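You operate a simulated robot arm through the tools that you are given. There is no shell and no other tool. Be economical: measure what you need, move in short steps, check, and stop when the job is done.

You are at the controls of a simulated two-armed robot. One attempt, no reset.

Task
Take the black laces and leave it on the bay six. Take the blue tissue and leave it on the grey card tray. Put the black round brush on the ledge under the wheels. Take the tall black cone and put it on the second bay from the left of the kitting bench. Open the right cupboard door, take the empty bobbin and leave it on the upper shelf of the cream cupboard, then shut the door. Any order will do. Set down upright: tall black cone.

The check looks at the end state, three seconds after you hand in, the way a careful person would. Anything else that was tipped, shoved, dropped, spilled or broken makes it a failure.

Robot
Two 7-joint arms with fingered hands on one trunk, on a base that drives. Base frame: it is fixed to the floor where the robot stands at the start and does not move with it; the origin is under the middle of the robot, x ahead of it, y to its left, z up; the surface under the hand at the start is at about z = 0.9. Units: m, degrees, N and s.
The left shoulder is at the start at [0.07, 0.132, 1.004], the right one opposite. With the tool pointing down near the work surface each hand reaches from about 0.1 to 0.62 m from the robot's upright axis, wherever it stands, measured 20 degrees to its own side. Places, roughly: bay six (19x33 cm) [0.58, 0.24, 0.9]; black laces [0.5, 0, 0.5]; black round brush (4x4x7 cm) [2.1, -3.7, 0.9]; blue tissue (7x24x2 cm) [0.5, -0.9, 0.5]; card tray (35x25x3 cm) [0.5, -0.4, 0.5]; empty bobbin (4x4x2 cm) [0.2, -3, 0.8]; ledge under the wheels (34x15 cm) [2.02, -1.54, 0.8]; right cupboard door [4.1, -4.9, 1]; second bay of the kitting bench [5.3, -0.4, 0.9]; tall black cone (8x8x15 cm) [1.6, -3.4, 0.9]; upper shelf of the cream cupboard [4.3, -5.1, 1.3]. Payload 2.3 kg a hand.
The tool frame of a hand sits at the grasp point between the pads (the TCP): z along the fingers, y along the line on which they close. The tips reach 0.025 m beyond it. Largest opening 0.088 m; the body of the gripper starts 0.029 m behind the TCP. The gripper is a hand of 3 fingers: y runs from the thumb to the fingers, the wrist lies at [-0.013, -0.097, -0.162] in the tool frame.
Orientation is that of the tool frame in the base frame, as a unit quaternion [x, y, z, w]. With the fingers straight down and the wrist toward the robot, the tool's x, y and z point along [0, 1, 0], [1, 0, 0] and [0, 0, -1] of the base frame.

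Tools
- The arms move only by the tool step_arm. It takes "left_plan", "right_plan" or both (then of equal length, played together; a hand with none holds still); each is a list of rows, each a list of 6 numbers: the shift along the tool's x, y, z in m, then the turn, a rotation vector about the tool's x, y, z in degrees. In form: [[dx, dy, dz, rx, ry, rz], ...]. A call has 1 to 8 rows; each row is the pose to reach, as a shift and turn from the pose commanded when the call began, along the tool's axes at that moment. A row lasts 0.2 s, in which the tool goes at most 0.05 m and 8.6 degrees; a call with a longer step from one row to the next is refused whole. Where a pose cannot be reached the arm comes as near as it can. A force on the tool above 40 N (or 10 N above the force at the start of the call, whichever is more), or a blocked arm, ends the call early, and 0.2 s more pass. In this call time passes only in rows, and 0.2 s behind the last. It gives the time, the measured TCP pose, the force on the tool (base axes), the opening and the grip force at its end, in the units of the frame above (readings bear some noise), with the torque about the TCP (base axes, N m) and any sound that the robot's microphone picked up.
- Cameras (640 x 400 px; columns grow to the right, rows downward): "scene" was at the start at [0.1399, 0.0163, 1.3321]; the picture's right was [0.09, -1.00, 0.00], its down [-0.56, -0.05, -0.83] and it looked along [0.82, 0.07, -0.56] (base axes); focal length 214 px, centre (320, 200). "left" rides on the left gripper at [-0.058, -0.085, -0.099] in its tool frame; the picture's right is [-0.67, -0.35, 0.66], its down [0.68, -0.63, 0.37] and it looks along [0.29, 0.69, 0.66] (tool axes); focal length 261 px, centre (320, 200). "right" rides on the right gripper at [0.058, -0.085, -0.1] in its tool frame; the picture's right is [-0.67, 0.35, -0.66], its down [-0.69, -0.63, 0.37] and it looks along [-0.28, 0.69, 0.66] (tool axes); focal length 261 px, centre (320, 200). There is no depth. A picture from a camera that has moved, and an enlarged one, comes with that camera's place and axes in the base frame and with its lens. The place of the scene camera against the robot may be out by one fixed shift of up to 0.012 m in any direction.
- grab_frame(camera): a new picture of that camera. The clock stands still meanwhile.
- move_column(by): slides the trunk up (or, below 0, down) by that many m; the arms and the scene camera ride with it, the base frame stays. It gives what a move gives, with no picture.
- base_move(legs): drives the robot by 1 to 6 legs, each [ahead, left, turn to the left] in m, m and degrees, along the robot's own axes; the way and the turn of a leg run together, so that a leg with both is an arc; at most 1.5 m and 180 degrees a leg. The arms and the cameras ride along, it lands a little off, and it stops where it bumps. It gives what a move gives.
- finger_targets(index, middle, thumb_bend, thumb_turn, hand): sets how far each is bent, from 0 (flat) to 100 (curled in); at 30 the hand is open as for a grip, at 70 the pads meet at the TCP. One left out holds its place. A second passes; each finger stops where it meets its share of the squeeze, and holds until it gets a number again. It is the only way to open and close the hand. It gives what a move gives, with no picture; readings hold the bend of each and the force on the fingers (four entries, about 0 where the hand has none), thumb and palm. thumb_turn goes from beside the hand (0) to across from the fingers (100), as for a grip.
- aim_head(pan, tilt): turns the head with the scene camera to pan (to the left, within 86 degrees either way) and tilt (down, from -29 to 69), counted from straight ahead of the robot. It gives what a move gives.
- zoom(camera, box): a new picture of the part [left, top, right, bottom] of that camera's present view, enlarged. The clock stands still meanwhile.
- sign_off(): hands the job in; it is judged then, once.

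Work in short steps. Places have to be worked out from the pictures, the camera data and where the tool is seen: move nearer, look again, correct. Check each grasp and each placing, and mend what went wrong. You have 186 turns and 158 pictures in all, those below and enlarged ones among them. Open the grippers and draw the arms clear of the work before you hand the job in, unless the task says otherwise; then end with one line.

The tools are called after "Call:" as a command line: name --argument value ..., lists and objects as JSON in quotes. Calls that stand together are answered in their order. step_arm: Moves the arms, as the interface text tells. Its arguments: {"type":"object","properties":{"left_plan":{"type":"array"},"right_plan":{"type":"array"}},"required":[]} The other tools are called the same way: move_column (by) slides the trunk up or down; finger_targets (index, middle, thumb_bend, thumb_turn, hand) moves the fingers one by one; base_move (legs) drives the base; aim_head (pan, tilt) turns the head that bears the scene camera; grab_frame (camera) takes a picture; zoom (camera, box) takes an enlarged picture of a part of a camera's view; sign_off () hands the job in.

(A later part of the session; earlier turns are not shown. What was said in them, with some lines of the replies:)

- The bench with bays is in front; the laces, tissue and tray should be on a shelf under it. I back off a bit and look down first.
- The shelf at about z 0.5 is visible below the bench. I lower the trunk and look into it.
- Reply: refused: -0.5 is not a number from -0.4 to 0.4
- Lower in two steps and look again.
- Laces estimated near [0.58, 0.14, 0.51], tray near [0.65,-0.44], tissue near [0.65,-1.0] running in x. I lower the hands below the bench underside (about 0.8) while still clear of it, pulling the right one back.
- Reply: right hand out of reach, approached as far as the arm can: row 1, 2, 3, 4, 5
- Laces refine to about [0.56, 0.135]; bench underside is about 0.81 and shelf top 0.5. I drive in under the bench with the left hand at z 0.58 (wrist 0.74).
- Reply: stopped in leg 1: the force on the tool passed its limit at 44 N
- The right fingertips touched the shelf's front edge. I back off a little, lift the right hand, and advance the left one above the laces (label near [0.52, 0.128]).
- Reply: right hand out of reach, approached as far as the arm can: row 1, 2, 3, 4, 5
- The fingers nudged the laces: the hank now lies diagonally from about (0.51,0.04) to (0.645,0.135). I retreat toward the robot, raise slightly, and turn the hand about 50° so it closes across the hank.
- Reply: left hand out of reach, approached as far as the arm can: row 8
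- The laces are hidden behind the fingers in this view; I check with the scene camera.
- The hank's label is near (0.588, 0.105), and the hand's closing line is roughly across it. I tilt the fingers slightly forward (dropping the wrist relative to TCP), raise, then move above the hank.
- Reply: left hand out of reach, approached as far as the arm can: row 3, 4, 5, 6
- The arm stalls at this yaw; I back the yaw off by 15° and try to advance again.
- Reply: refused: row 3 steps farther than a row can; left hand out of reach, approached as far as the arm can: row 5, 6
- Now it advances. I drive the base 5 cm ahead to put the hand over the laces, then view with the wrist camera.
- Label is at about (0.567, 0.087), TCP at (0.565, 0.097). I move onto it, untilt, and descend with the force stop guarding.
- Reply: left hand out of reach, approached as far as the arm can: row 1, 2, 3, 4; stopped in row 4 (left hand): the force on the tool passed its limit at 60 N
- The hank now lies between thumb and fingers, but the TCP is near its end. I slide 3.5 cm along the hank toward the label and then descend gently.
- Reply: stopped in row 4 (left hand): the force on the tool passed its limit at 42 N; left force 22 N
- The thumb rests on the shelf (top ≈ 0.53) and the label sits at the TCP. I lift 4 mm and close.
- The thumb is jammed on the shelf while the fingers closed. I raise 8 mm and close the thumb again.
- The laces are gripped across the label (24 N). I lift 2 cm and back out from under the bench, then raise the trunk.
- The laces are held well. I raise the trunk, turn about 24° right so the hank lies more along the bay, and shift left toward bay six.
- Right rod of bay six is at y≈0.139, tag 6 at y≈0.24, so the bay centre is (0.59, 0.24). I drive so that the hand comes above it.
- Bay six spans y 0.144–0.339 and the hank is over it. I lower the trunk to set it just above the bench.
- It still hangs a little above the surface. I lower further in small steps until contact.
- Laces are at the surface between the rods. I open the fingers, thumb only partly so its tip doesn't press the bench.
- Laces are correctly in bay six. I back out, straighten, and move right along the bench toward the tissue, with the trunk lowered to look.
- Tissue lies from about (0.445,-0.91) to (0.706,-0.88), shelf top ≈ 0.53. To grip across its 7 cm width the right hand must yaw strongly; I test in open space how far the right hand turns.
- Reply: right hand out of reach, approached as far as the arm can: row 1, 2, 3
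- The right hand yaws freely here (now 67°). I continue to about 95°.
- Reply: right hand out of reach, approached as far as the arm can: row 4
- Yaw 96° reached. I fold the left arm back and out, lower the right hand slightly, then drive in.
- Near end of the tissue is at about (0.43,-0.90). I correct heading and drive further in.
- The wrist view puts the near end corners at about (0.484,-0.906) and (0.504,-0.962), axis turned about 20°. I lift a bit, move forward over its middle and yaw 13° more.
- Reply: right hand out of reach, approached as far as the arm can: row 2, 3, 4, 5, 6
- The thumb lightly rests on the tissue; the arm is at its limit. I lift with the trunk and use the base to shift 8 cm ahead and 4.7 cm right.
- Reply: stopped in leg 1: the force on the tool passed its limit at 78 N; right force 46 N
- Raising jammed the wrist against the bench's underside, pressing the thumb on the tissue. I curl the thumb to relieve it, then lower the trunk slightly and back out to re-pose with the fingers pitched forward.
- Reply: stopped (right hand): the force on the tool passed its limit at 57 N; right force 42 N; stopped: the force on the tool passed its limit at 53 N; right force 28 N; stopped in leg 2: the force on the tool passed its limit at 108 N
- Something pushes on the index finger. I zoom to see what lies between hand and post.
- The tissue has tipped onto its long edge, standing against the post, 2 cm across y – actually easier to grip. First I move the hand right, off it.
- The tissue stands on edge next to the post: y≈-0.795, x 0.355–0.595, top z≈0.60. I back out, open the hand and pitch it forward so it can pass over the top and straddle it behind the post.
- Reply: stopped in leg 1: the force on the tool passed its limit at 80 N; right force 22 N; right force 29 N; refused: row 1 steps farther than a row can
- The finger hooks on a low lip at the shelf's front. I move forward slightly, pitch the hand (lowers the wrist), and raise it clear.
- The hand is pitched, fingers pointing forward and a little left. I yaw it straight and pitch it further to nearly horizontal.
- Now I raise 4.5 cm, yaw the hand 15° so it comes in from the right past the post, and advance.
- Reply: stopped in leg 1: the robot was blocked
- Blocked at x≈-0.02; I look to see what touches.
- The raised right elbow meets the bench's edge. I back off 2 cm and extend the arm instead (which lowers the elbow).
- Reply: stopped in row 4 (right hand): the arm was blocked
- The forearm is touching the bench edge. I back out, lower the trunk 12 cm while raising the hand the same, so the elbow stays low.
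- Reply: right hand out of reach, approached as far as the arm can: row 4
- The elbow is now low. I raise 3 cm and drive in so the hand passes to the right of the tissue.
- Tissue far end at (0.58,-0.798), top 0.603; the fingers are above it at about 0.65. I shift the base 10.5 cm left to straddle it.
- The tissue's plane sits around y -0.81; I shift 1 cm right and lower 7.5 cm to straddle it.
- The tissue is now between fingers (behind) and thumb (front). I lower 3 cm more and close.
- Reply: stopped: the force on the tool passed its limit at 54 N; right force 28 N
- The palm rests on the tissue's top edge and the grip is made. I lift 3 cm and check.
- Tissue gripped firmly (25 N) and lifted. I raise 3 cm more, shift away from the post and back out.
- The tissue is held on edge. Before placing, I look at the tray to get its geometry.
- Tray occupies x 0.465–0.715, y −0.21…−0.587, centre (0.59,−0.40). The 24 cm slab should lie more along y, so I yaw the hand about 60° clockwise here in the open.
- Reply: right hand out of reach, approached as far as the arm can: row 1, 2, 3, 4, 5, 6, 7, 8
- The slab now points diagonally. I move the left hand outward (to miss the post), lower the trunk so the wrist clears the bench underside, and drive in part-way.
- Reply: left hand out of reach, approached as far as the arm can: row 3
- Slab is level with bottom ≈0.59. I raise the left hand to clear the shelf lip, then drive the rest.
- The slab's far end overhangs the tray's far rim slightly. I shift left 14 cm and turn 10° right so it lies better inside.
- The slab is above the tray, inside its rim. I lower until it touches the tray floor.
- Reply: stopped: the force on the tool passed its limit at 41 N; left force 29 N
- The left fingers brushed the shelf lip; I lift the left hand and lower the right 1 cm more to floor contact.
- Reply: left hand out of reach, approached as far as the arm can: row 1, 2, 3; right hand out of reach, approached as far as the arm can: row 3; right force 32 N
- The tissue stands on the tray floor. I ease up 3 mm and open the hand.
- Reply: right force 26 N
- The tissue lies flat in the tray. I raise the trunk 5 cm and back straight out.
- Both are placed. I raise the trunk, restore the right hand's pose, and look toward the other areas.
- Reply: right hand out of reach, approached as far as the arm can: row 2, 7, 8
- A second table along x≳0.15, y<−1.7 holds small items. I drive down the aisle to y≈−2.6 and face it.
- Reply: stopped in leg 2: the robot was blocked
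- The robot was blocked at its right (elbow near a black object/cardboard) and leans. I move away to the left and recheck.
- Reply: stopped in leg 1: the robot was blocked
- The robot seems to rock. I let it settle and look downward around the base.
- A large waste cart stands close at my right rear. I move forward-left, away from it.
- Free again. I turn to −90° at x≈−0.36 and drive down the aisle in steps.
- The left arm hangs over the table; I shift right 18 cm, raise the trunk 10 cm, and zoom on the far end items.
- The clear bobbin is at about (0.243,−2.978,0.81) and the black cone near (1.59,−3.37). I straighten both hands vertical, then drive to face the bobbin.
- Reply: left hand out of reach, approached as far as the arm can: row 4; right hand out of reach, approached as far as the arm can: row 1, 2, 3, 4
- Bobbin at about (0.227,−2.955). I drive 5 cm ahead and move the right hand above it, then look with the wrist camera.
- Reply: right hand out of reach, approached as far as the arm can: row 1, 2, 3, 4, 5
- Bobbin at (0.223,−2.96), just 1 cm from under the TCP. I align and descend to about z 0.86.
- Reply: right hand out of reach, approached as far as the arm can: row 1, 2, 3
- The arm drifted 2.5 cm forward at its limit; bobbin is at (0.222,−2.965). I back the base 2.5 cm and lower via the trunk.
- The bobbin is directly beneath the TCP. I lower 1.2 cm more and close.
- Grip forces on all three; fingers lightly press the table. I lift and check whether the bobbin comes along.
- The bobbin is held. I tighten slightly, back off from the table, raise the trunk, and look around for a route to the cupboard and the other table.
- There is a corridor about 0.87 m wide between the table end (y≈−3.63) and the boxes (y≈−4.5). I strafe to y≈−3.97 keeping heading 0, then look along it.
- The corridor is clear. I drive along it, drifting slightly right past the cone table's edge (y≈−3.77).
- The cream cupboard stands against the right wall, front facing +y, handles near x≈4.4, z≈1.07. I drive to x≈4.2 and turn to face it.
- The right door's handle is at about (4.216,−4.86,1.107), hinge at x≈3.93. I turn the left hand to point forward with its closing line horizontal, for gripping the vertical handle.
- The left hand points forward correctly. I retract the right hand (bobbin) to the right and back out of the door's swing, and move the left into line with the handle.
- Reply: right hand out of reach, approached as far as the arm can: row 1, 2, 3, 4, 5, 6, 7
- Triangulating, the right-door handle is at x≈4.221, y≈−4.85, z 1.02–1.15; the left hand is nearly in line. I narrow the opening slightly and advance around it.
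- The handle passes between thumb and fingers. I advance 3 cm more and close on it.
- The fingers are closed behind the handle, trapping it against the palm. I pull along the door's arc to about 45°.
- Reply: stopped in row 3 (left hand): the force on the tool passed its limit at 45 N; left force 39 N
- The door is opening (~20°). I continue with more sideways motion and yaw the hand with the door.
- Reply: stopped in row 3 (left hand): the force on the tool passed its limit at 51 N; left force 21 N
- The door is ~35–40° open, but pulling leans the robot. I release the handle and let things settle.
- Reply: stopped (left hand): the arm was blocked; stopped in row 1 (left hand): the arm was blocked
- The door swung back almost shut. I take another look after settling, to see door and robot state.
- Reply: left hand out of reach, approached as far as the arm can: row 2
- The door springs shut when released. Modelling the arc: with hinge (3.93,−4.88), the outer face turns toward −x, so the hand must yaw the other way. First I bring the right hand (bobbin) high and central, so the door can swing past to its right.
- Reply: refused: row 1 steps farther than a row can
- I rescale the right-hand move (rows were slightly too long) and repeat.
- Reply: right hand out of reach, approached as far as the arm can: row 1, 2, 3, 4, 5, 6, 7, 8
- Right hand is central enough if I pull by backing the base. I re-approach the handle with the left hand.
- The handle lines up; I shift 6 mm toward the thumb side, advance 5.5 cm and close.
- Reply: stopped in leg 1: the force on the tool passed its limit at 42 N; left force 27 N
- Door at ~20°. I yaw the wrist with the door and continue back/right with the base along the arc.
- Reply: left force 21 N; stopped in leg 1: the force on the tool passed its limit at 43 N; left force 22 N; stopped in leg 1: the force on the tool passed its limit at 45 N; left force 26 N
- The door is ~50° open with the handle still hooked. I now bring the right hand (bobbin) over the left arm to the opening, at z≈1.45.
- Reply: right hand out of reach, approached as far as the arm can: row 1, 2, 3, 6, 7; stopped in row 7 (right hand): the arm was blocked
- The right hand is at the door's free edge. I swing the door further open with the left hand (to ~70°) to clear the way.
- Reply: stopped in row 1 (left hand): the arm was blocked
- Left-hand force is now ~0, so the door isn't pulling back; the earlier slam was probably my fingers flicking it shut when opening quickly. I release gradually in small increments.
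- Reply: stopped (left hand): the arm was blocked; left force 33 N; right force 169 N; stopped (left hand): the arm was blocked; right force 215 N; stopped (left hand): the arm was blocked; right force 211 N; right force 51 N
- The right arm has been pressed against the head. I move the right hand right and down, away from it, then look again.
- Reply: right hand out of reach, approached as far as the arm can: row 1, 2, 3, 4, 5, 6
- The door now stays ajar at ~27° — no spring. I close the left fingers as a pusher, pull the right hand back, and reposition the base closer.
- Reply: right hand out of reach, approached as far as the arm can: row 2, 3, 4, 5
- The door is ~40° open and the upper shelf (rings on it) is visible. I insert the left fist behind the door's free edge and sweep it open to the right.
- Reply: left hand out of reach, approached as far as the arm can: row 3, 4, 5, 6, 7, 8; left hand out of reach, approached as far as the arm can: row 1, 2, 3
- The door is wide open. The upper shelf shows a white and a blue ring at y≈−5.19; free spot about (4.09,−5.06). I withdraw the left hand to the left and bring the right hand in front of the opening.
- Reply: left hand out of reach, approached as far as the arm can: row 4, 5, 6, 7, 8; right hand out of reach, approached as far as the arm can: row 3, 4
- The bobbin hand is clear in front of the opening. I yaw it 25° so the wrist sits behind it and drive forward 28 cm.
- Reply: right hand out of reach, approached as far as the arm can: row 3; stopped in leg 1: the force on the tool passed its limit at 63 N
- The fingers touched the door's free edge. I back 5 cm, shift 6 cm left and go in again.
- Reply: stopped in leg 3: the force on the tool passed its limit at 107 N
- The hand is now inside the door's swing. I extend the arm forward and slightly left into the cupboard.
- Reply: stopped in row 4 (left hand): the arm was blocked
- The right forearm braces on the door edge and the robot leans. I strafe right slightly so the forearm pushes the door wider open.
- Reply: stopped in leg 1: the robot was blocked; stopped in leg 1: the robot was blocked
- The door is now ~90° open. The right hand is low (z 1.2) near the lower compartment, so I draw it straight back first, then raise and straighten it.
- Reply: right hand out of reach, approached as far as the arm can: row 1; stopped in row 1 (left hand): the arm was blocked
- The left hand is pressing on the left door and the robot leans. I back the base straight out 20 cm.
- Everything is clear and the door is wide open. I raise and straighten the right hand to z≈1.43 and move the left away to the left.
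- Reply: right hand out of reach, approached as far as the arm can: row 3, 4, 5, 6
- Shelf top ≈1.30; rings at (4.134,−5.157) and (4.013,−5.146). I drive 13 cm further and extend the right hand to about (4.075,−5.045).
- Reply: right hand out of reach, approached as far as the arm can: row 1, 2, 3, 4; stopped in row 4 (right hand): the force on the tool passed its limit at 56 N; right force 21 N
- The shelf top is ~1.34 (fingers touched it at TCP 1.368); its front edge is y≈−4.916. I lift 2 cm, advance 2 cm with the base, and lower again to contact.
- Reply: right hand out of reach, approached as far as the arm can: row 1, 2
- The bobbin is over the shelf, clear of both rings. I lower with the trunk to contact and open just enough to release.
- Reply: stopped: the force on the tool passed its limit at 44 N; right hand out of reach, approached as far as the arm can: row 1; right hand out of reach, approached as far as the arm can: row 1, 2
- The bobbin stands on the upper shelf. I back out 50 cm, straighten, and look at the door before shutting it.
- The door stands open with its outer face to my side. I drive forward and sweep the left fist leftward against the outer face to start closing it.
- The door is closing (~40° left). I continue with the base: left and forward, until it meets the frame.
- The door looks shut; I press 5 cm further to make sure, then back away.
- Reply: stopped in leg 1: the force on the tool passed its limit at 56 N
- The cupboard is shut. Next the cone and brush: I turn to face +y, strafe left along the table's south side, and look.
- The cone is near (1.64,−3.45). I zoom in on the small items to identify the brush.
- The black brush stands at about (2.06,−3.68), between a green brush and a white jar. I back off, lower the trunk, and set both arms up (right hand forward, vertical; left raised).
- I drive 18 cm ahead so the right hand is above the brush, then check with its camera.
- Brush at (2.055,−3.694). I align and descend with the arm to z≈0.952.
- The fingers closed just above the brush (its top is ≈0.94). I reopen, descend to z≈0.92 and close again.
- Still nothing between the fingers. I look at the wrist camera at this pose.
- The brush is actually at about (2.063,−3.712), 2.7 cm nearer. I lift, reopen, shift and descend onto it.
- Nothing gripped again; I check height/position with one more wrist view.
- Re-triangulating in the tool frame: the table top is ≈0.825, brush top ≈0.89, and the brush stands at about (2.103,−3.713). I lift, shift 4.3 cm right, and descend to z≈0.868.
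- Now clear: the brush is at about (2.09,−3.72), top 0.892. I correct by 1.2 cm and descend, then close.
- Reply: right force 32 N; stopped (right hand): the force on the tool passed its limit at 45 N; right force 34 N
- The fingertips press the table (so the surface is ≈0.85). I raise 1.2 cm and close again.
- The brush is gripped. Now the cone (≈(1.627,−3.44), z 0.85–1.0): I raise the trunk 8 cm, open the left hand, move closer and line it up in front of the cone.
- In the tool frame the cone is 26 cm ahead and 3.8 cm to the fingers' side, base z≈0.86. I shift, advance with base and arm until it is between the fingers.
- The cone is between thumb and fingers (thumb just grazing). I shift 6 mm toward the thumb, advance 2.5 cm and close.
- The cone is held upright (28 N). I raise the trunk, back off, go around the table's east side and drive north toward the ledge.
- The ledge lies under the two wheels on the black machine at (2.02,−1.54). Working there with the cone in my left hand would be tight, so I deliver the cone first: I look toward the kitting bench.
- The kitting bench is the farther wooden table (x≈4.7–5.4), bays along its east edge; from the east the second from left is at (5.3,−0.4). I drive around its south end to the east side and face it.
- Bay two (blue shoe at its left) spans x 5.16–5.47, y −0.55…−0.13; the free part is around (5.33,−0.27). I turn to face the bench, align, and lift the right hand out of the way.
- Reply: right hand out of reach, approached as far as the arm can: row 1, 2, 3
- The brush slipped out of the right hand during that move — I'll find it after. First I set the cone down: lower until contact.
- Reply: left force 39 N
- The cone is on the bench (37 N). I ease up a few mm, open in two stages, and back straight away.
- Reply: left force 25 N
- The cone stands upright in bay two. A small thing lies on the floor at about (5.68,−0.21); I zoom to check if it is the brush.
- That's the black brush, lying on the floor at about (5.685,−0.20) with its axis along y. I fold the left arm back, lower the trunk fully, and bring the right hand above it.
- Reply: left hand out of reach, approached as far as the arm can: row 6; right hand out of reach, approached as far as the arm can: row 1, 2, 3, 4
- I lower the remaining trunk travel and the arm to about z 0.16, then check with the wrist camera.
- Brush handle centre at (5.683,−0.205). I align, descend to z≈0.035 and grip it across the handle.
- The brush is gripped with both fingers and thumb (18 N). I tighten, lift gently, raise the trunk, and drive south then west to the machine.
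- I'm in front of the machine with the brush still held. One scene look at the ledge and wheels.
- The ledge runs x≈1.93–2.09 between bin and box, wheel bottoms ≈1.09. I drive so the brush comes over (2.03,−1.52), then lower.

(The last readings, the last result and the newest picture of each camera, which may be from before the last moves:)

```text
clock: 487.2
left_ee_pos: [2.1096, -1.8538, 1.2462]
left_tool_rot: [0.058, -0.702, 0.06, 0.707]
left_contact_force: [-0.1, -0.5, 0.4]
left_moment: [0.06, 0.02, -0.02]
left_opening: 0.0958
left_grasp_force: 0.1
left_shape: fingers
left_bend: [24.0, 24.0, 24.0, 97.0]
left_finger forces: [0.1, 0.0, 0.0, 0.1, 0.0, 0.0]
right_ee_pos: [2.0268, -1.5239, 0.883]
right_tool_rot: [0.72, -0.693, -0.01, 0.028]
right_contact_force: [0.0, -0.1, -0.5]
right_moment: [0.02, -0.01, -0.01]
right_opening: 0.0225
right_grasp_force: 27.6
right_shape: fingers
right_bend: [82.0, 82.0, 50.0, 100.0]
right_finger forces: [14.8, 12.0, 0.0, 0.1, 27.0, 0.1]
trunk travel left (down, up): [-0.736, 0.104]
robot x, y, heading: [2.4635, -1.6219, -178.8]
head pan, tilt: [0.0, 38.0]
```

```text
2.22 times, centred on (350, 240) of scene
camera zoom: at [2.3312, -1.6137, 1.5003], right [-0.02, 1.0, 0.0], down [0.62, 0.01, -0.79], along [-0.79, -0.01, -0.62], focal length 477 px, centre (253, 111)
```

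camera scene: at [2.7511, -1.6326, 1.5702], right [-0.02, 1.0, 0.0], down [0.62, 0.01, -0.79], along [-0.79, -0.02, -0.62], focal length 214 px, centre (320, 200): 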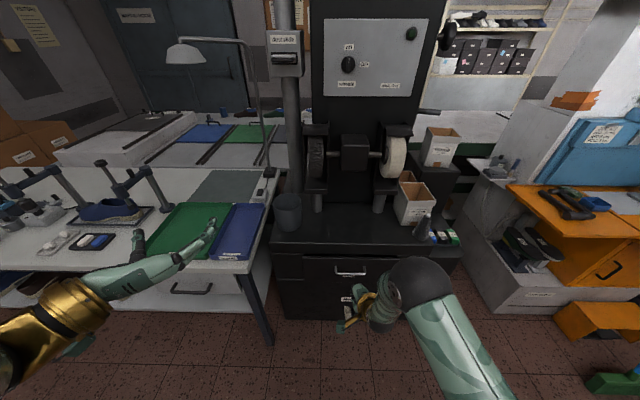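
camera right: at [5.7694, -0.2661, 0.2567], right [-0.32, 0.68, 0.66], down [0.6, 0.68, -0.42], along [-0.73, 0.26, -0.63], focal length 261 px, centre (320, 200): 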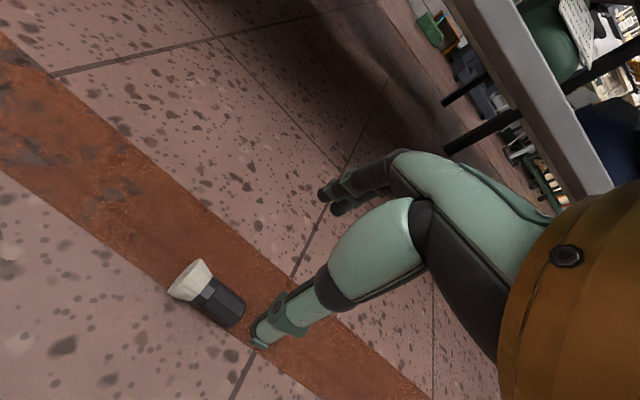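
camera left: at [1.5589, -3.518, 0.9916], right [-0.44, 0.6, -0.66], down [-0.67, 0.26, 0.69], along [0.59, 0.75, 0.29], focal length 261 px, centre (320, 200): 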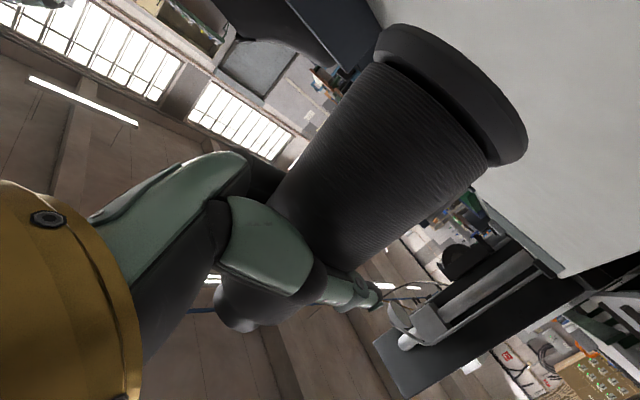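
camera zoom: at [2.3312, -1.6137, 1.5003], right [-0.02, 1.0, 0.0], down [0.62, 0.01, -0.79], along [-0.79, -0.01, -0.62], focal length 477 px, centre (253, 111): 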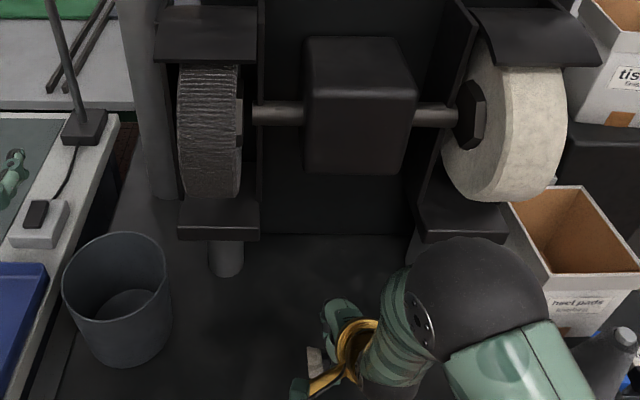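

The hand is over the free middle of the ledge. I lower in small steps to contact.

Call:
move_column --by -0.03

Call:
move_column --by -0.015

Call:
move_column --by -0.01

```text
clock: 487.9
left_ee_pos: [2.1098, -1.8525, 1.216]
left_tool_rot: [0.059, -0.702, 0.06, 0.707]
left_contact_force: [0.6, -0.5, -0.1]
left_moment: [-0.02, 0.0, 0.0]
left_opening: 0.0962
left_grasp_force: 0.0
left_shape: fingers
left_bend: [24.0, 24.0, 24.0, 97.0]
left_finger forces: [0.0, 0.1, 0.0, 0.1, 0.0, 0.0]
right_ee_pos: [2.0267, -1.5252, 0.8519]
right_tool_rot: [0.72, -0.693, -0.01, 0.029]
right_contact_force: [0.5, -0.4, -0.6]
right_moment: [-0.01, 0.01, -0.04]
right_opening: 0.0224
right_grasp_force: 27.3
right_shape: fingers
right_bend: [82.0, 82.0, 50.0, 100.0]
right_finger forces: [14.8, 12.0, 0.1, 0.0, 27.1, 0.1]
trunk travel left (down, up): [-0.706, 0.134]
robot x, y, heading: [2.4668, -1.6163, -179.2]
head pan, tilt: [0.0, 38.0]
```

```text
clock: 488.6
left_ee_pos: [2.109, -1.8526, 1.2015]
left_tool_rot: [0.058, -0.702, 0.059, 0.707]
left_contact_force: [0.4, -0.2, 1.0]
left_moment: [-0.01, 0.01, 0.02]
left_opening: 0.0961
left_grasp_force: 0.0
left_shape: fingers
left_bend: [24.0, 24.0, 24.0, 97.0]
left_finger forces: [0.0, 0.0, 0.1, 0.0, 0.1, 0.1]
right_ee_pos: [2.0283, -1.5242, 0.8371]
right_tool_rot: [0.721, -0.693, -0.011, 0.028]
right_contact_force: [-0.5, 0.5, 0.3]
right_moment: [0.02, 0.0, 0.01]
right_opening: 0.0224
right_grasp_force: 26.8
right_shape: fingers
right_bend: [82.0, 82.0, 50.0, 100.0]
right_finger forces: [14.7, 12.1, 0.0, 0.0, 27.1, 0.1]
trunk travel left (down, up): [-0.691, 0.149]
robot x, y, heading: [2.4669, -1.619, -178.9]
head pan, tilt: [0.0, 38.0]
```

```text
clock: 489.2
left_ee_pos: [2.1094, -1.8524, 1.1918]
left_tool_rot: [0.058, -0.702, 0.06, 0.707]
left_contact_force: [0.7, -1.0, 0.9]
left_moment: [-0.01, -0.02, -0.02]
left_opening: 0.096
left_grasp_force: 0.0
left_shape: fingers
left_bend: [24.0, 24.0, 24.0, 97.0]
left_finger forces: [0.0, 0.0, 0.0, 0.0, 0.0, 0.0]
right_ee_pos: [2.027, -1.5241, 0.8282]
right_tool_rot: [0.72, -0.693, -0.01, 0.029]
right_contact_force: [0.8, -0.7, 6.7]
right_moment: [-0.1, -0.18, 0.0]
right_opening: 0.0227
right_grasp_force: 28.2
right_shape: fingers
right_bend: [82.0, 82.0, 50.0, 100.0]
right_finger forces: [15.3, 11.3, 0.0, 0.1, 29.9, 0.1]
trunk travel left (down, up): [-0.681, 0.159]
robot x, y, heading: [2.466, -1.6218, -178.7]
head pan, tilt: [0.0, 38.0]
```

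Contact (6.7 N). I open in stages and rise, then use a picture to verify.

Call:
finger_targets --hand "right" --index 70 --middle 70 --thumb_bend 46

Call:
finger_targets --hand "right" --index 50 --middle 50 --thumb_bend 40

Call:
move_column --by 0.04

Call:
finger_targets --hand "right" --index 32 --middle 32 --thumb_bend 32

Call:
move_column --by 0.08

Call:
base_move --legs '[[-0.4, 0, 0]]'

Call:
zoom --camera "scene" --box '[250, 130, 450, 270]'

```text
clock: 490.2
left_ee_pos: [2.1107, -1.8527, 1.192]
left_tool_rot: [0.059, -0.702, 0.06, 0.707]
left_contact_force: [0.6, -0.3, -0.8]
left_moment: [0.0, 0.02, -0.03]
left_opening: 0.096
left_grasp_force: 0.0
left_shape: fingers
left_bend: [24.0, 24.0, 24.0, 97.0]
left_finger forces: [0.0, 0.0, 0.0, 0.1, 0.0, 0.0]
right_ee_pos: [2.0279, -1.5249, 0.8282]
right_tool_rot: [0.72, -0.693, -0.011, 0.029]
right_contact_force: [0.8, 0.8, 5.6]
right_moment: [-0.02, -0.24, 0.01]
right_opening: 0.0272
right_grasp_force: 2.5
right_shape: fingers
right_bend: [70.0, 70.0, 44.0, 99.0]
right_finger forces: [0.1, 0.0, 0.0, 0.1, 5.2, 0.0]
trunk travel left (down, up): [-0.681, 0.159]
robot x, y, heading: [2.4641, -1.6181, -178.9]
head pan, tilt: [0.0, 38.0]
```

```text
clock: 491.2
left_ee_pos: [2.1094, -1.8535, 1.192]
left_tool_rot: [0.059, -0.702, 0.06, 0.707]
left_contact_force: [-0.5, 0.1, 0.0]
left_moment: [0.0, -0.04, -0.02]
left_opening: 0.0959
left_grasp_force: 0.1
left_shape: fingers
left_bend: [24.0, 24.0, 24.0, 97.0]
left_finger forces: [0.0, 0.1, 0.0, 0.1, 0.0, 0.0]
right_ee_pos: [2.0263, -1.5245, 0.8282]
right_tool_rot: [0.721, -0.692, -0.011, 0.029]
right_contact_force: [-0.6, 0.2, 3.8]
right_moment: [0.03, -0.07, 0.0]
right_opening: 0.051
right_grasp_force: 2.0
right_shape: fingers
right_bend: [50.0, 51.0, 41.0, 99.0]
right_finger forces: [0.1, 1.4, 0.0, 0.1, 2.4, 0.0]
trunk travel left (down, up): [-0.681, 0.159]
robot x, y, heading: [2.4647, -1.6225, -178.6]
head pan, tilt: [0.0, 38.0]
```

```text
clock: 492.0
left_ee_pos: [2.1078, -1.8541, 1.2323]
left_tool_rot: [0.059, -0.702, 0.061, 0.707]
left_contact_force: [-0.4, -0.2, 0.0]
left_moment: [0.01, 0.0, 0.02]
left_opening: 0.0958
left_grasp_force: 0.1
left_shape: fingers
left_bend: [24.0, 24.0, 24.0, 97.0]
left_finger forces: [0.0, 0.1, 0.0, 0.0, 0.0, 0.1]
right_ee_pos: [2.0256, -1.5246, 0.8689]
right_tool_rot: [0.72, -0.693, -0.01, 0.029]
right_contact_force: [0.2, -0.4, -0.1]
right_moment: [-0.01, 0.0, 0.03]
right_opening: 0.0517
right_grasp_force: 0.1
right_shape: fingers
right_bend: [50.0, 50.0, 40.0, 99.0]
right_finger forces: [0.0, 0.0, 0.0, 0.0, 0.0, 0.0]
trunk travel left (down, up): [-0.721, 0.119]
robot x, y, heading: [2.4636, -1.6179, -178.9]
head pan, tilt: [0.0, 38.0]
```

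```text
clock: 493.0
left_ee_pos: [2.1086, -1.8529, 1.232]
left_tool_rot: [0.058, -0.702, 0.06, 0.708]
left_contact_force: [0.2, -0.2, -0.6]
left_moment: [0.02, -0.02, 0.01]
left_opening: 0.0961
left_grasp_force: 0.0
left_shape: fingers
left_bend: [24.0, 24.0, 24.0, 97.0]
left_finger forces: [0.0, 0.1, 0.0, 0.0, 0.1, 0.1]
right_ee_pos: [2.0257, -1.5252, 0.8679]
right_tool_rot: [0.72, -0.693, -0.01, 0.029]
right_contact_force: [0.1, -1.0, 0.5]
right_moment: [0.03, 0.0, -0.01]
right_opening: 0.0801
right_grasp_force: 0.1
right_shape: fingers
right_bend: [32.0, 32.0, 32.0, 98.0]
right_finger forces: [0.0, 0.0, 0.0, 0.0, 0.0, 0.1]
trunk travel left (down, up): [-0.721, 0.119]
robot x, y, heading: [2.4658, -1.6193, -179.2]
head pan, tilt: [0.0, 38.0]
```

```text
clock: 494.2
left_ee_pos: [2.1082, -1.8525, 1.312]
left_tool_rot: [0.058, -0.702, 0.059, 0.707]
left_contact_force: [0.7, 0.0, -0.5]
left_moment: [-0.01, 0.0, 0.01]
left_opening: 0.0961
left_grasp_force: 0.0
left_shape: fingers
left_bend: [24.0, 24.0, 24.0, 97.0]
left_finger forces: [0.1, 0.1, 0.1, 0.0, 0.0, 0.0]
right_ee_pos: [2.0271, -1.5238, 0.9467]
right_tool_rot: [0.72, -0.693, -0.01, 0.028]
right_contact_force: [0.0, -0.2, 0.7]
right_moment: [-0.01, 0.01, 0.04]
right_opening: 0.0802
right_grasp_force: 0.0
right_shape: fingers
right_bend: [32.0, 32.0, 32.0, 98.0]
right_finger forces: [0.0, 0.1, 0.1, 0.1, 0.0, 0.1]
trunk travel left (down, up): [-0.801, 0.039]
robot x, y, heading: [2.465, -1.618, -179.0]
head pan, tilt: [0.0, 38.0]
```

```text
clock: 496.6
left_ee_pos: [2.4993, -1.8444, 1.3124]
left_tool_rot: [0.058, -0.703, 0.06, 0.707]
left_contact_force: [-0.3, -0.8, -0.3]
left_moment: [0.0, -0.02, 0.0]
left_opening: 0.0963
left_grasp_force: 0.1
left_shape: fingers
left_bend: [24.0, 24.0, 24.0, 97.0]
left_finger forces: [0.0, 0.0, 0.0, 0.0, 0.0, 0.1]
right_ee_pos: [2.4196, -1.5165, 0.9468]
right_tool_rot: [0.721, -0.693, -0.01, 0.028]
right_contact_force: [0.6, 0.2, 0.8]
right_moment: [0.03, 0.01, -0.01]
right_opening: 0.08
right_grasp_force: 0.1
right_shape: fingers
right_bend: [32.0, 32.0, 32.0, 98.0]
right_finger forces: [0.0, 0.0, 0.0, 0.0, 0.1, 0.0]
trunk travel left (down, up): [-0.801, 0.039]
robot x, y, heading: [2.859, -1.6113, -178.9]
head pan, tilt: [0.0, 38.0]
```

```text
2.86 times, centred on (350, 200) of scene
camera zoom: at [2.7215, -1.6067, 1.565], right [-0.02, 1.0, 0.0], down [0.62, 0.01, -0.79], along [-0.79, -0.01, -0.62], focal length 613 px, centre (234, 200)
```

zoom: 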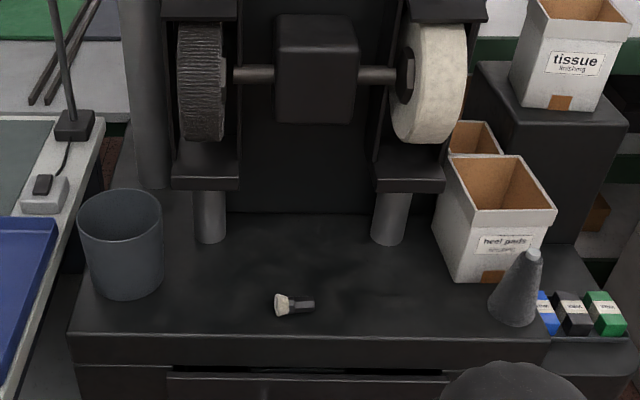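

The brush lies on the ledge under the wheels. All five jobs are in place, the hands are open and the arms are clear, so I hand in.

Call:
sign_off

```text
The job is handed in.
```

I placed all five items and shut the cupboard door, but the brush slipped out of my right hand and fell to the floor on the way. I picked it up, and it now lies on its side on the ledge. I checked each placement in a picture, except that I did not look inside the cupboard after shutting the door.
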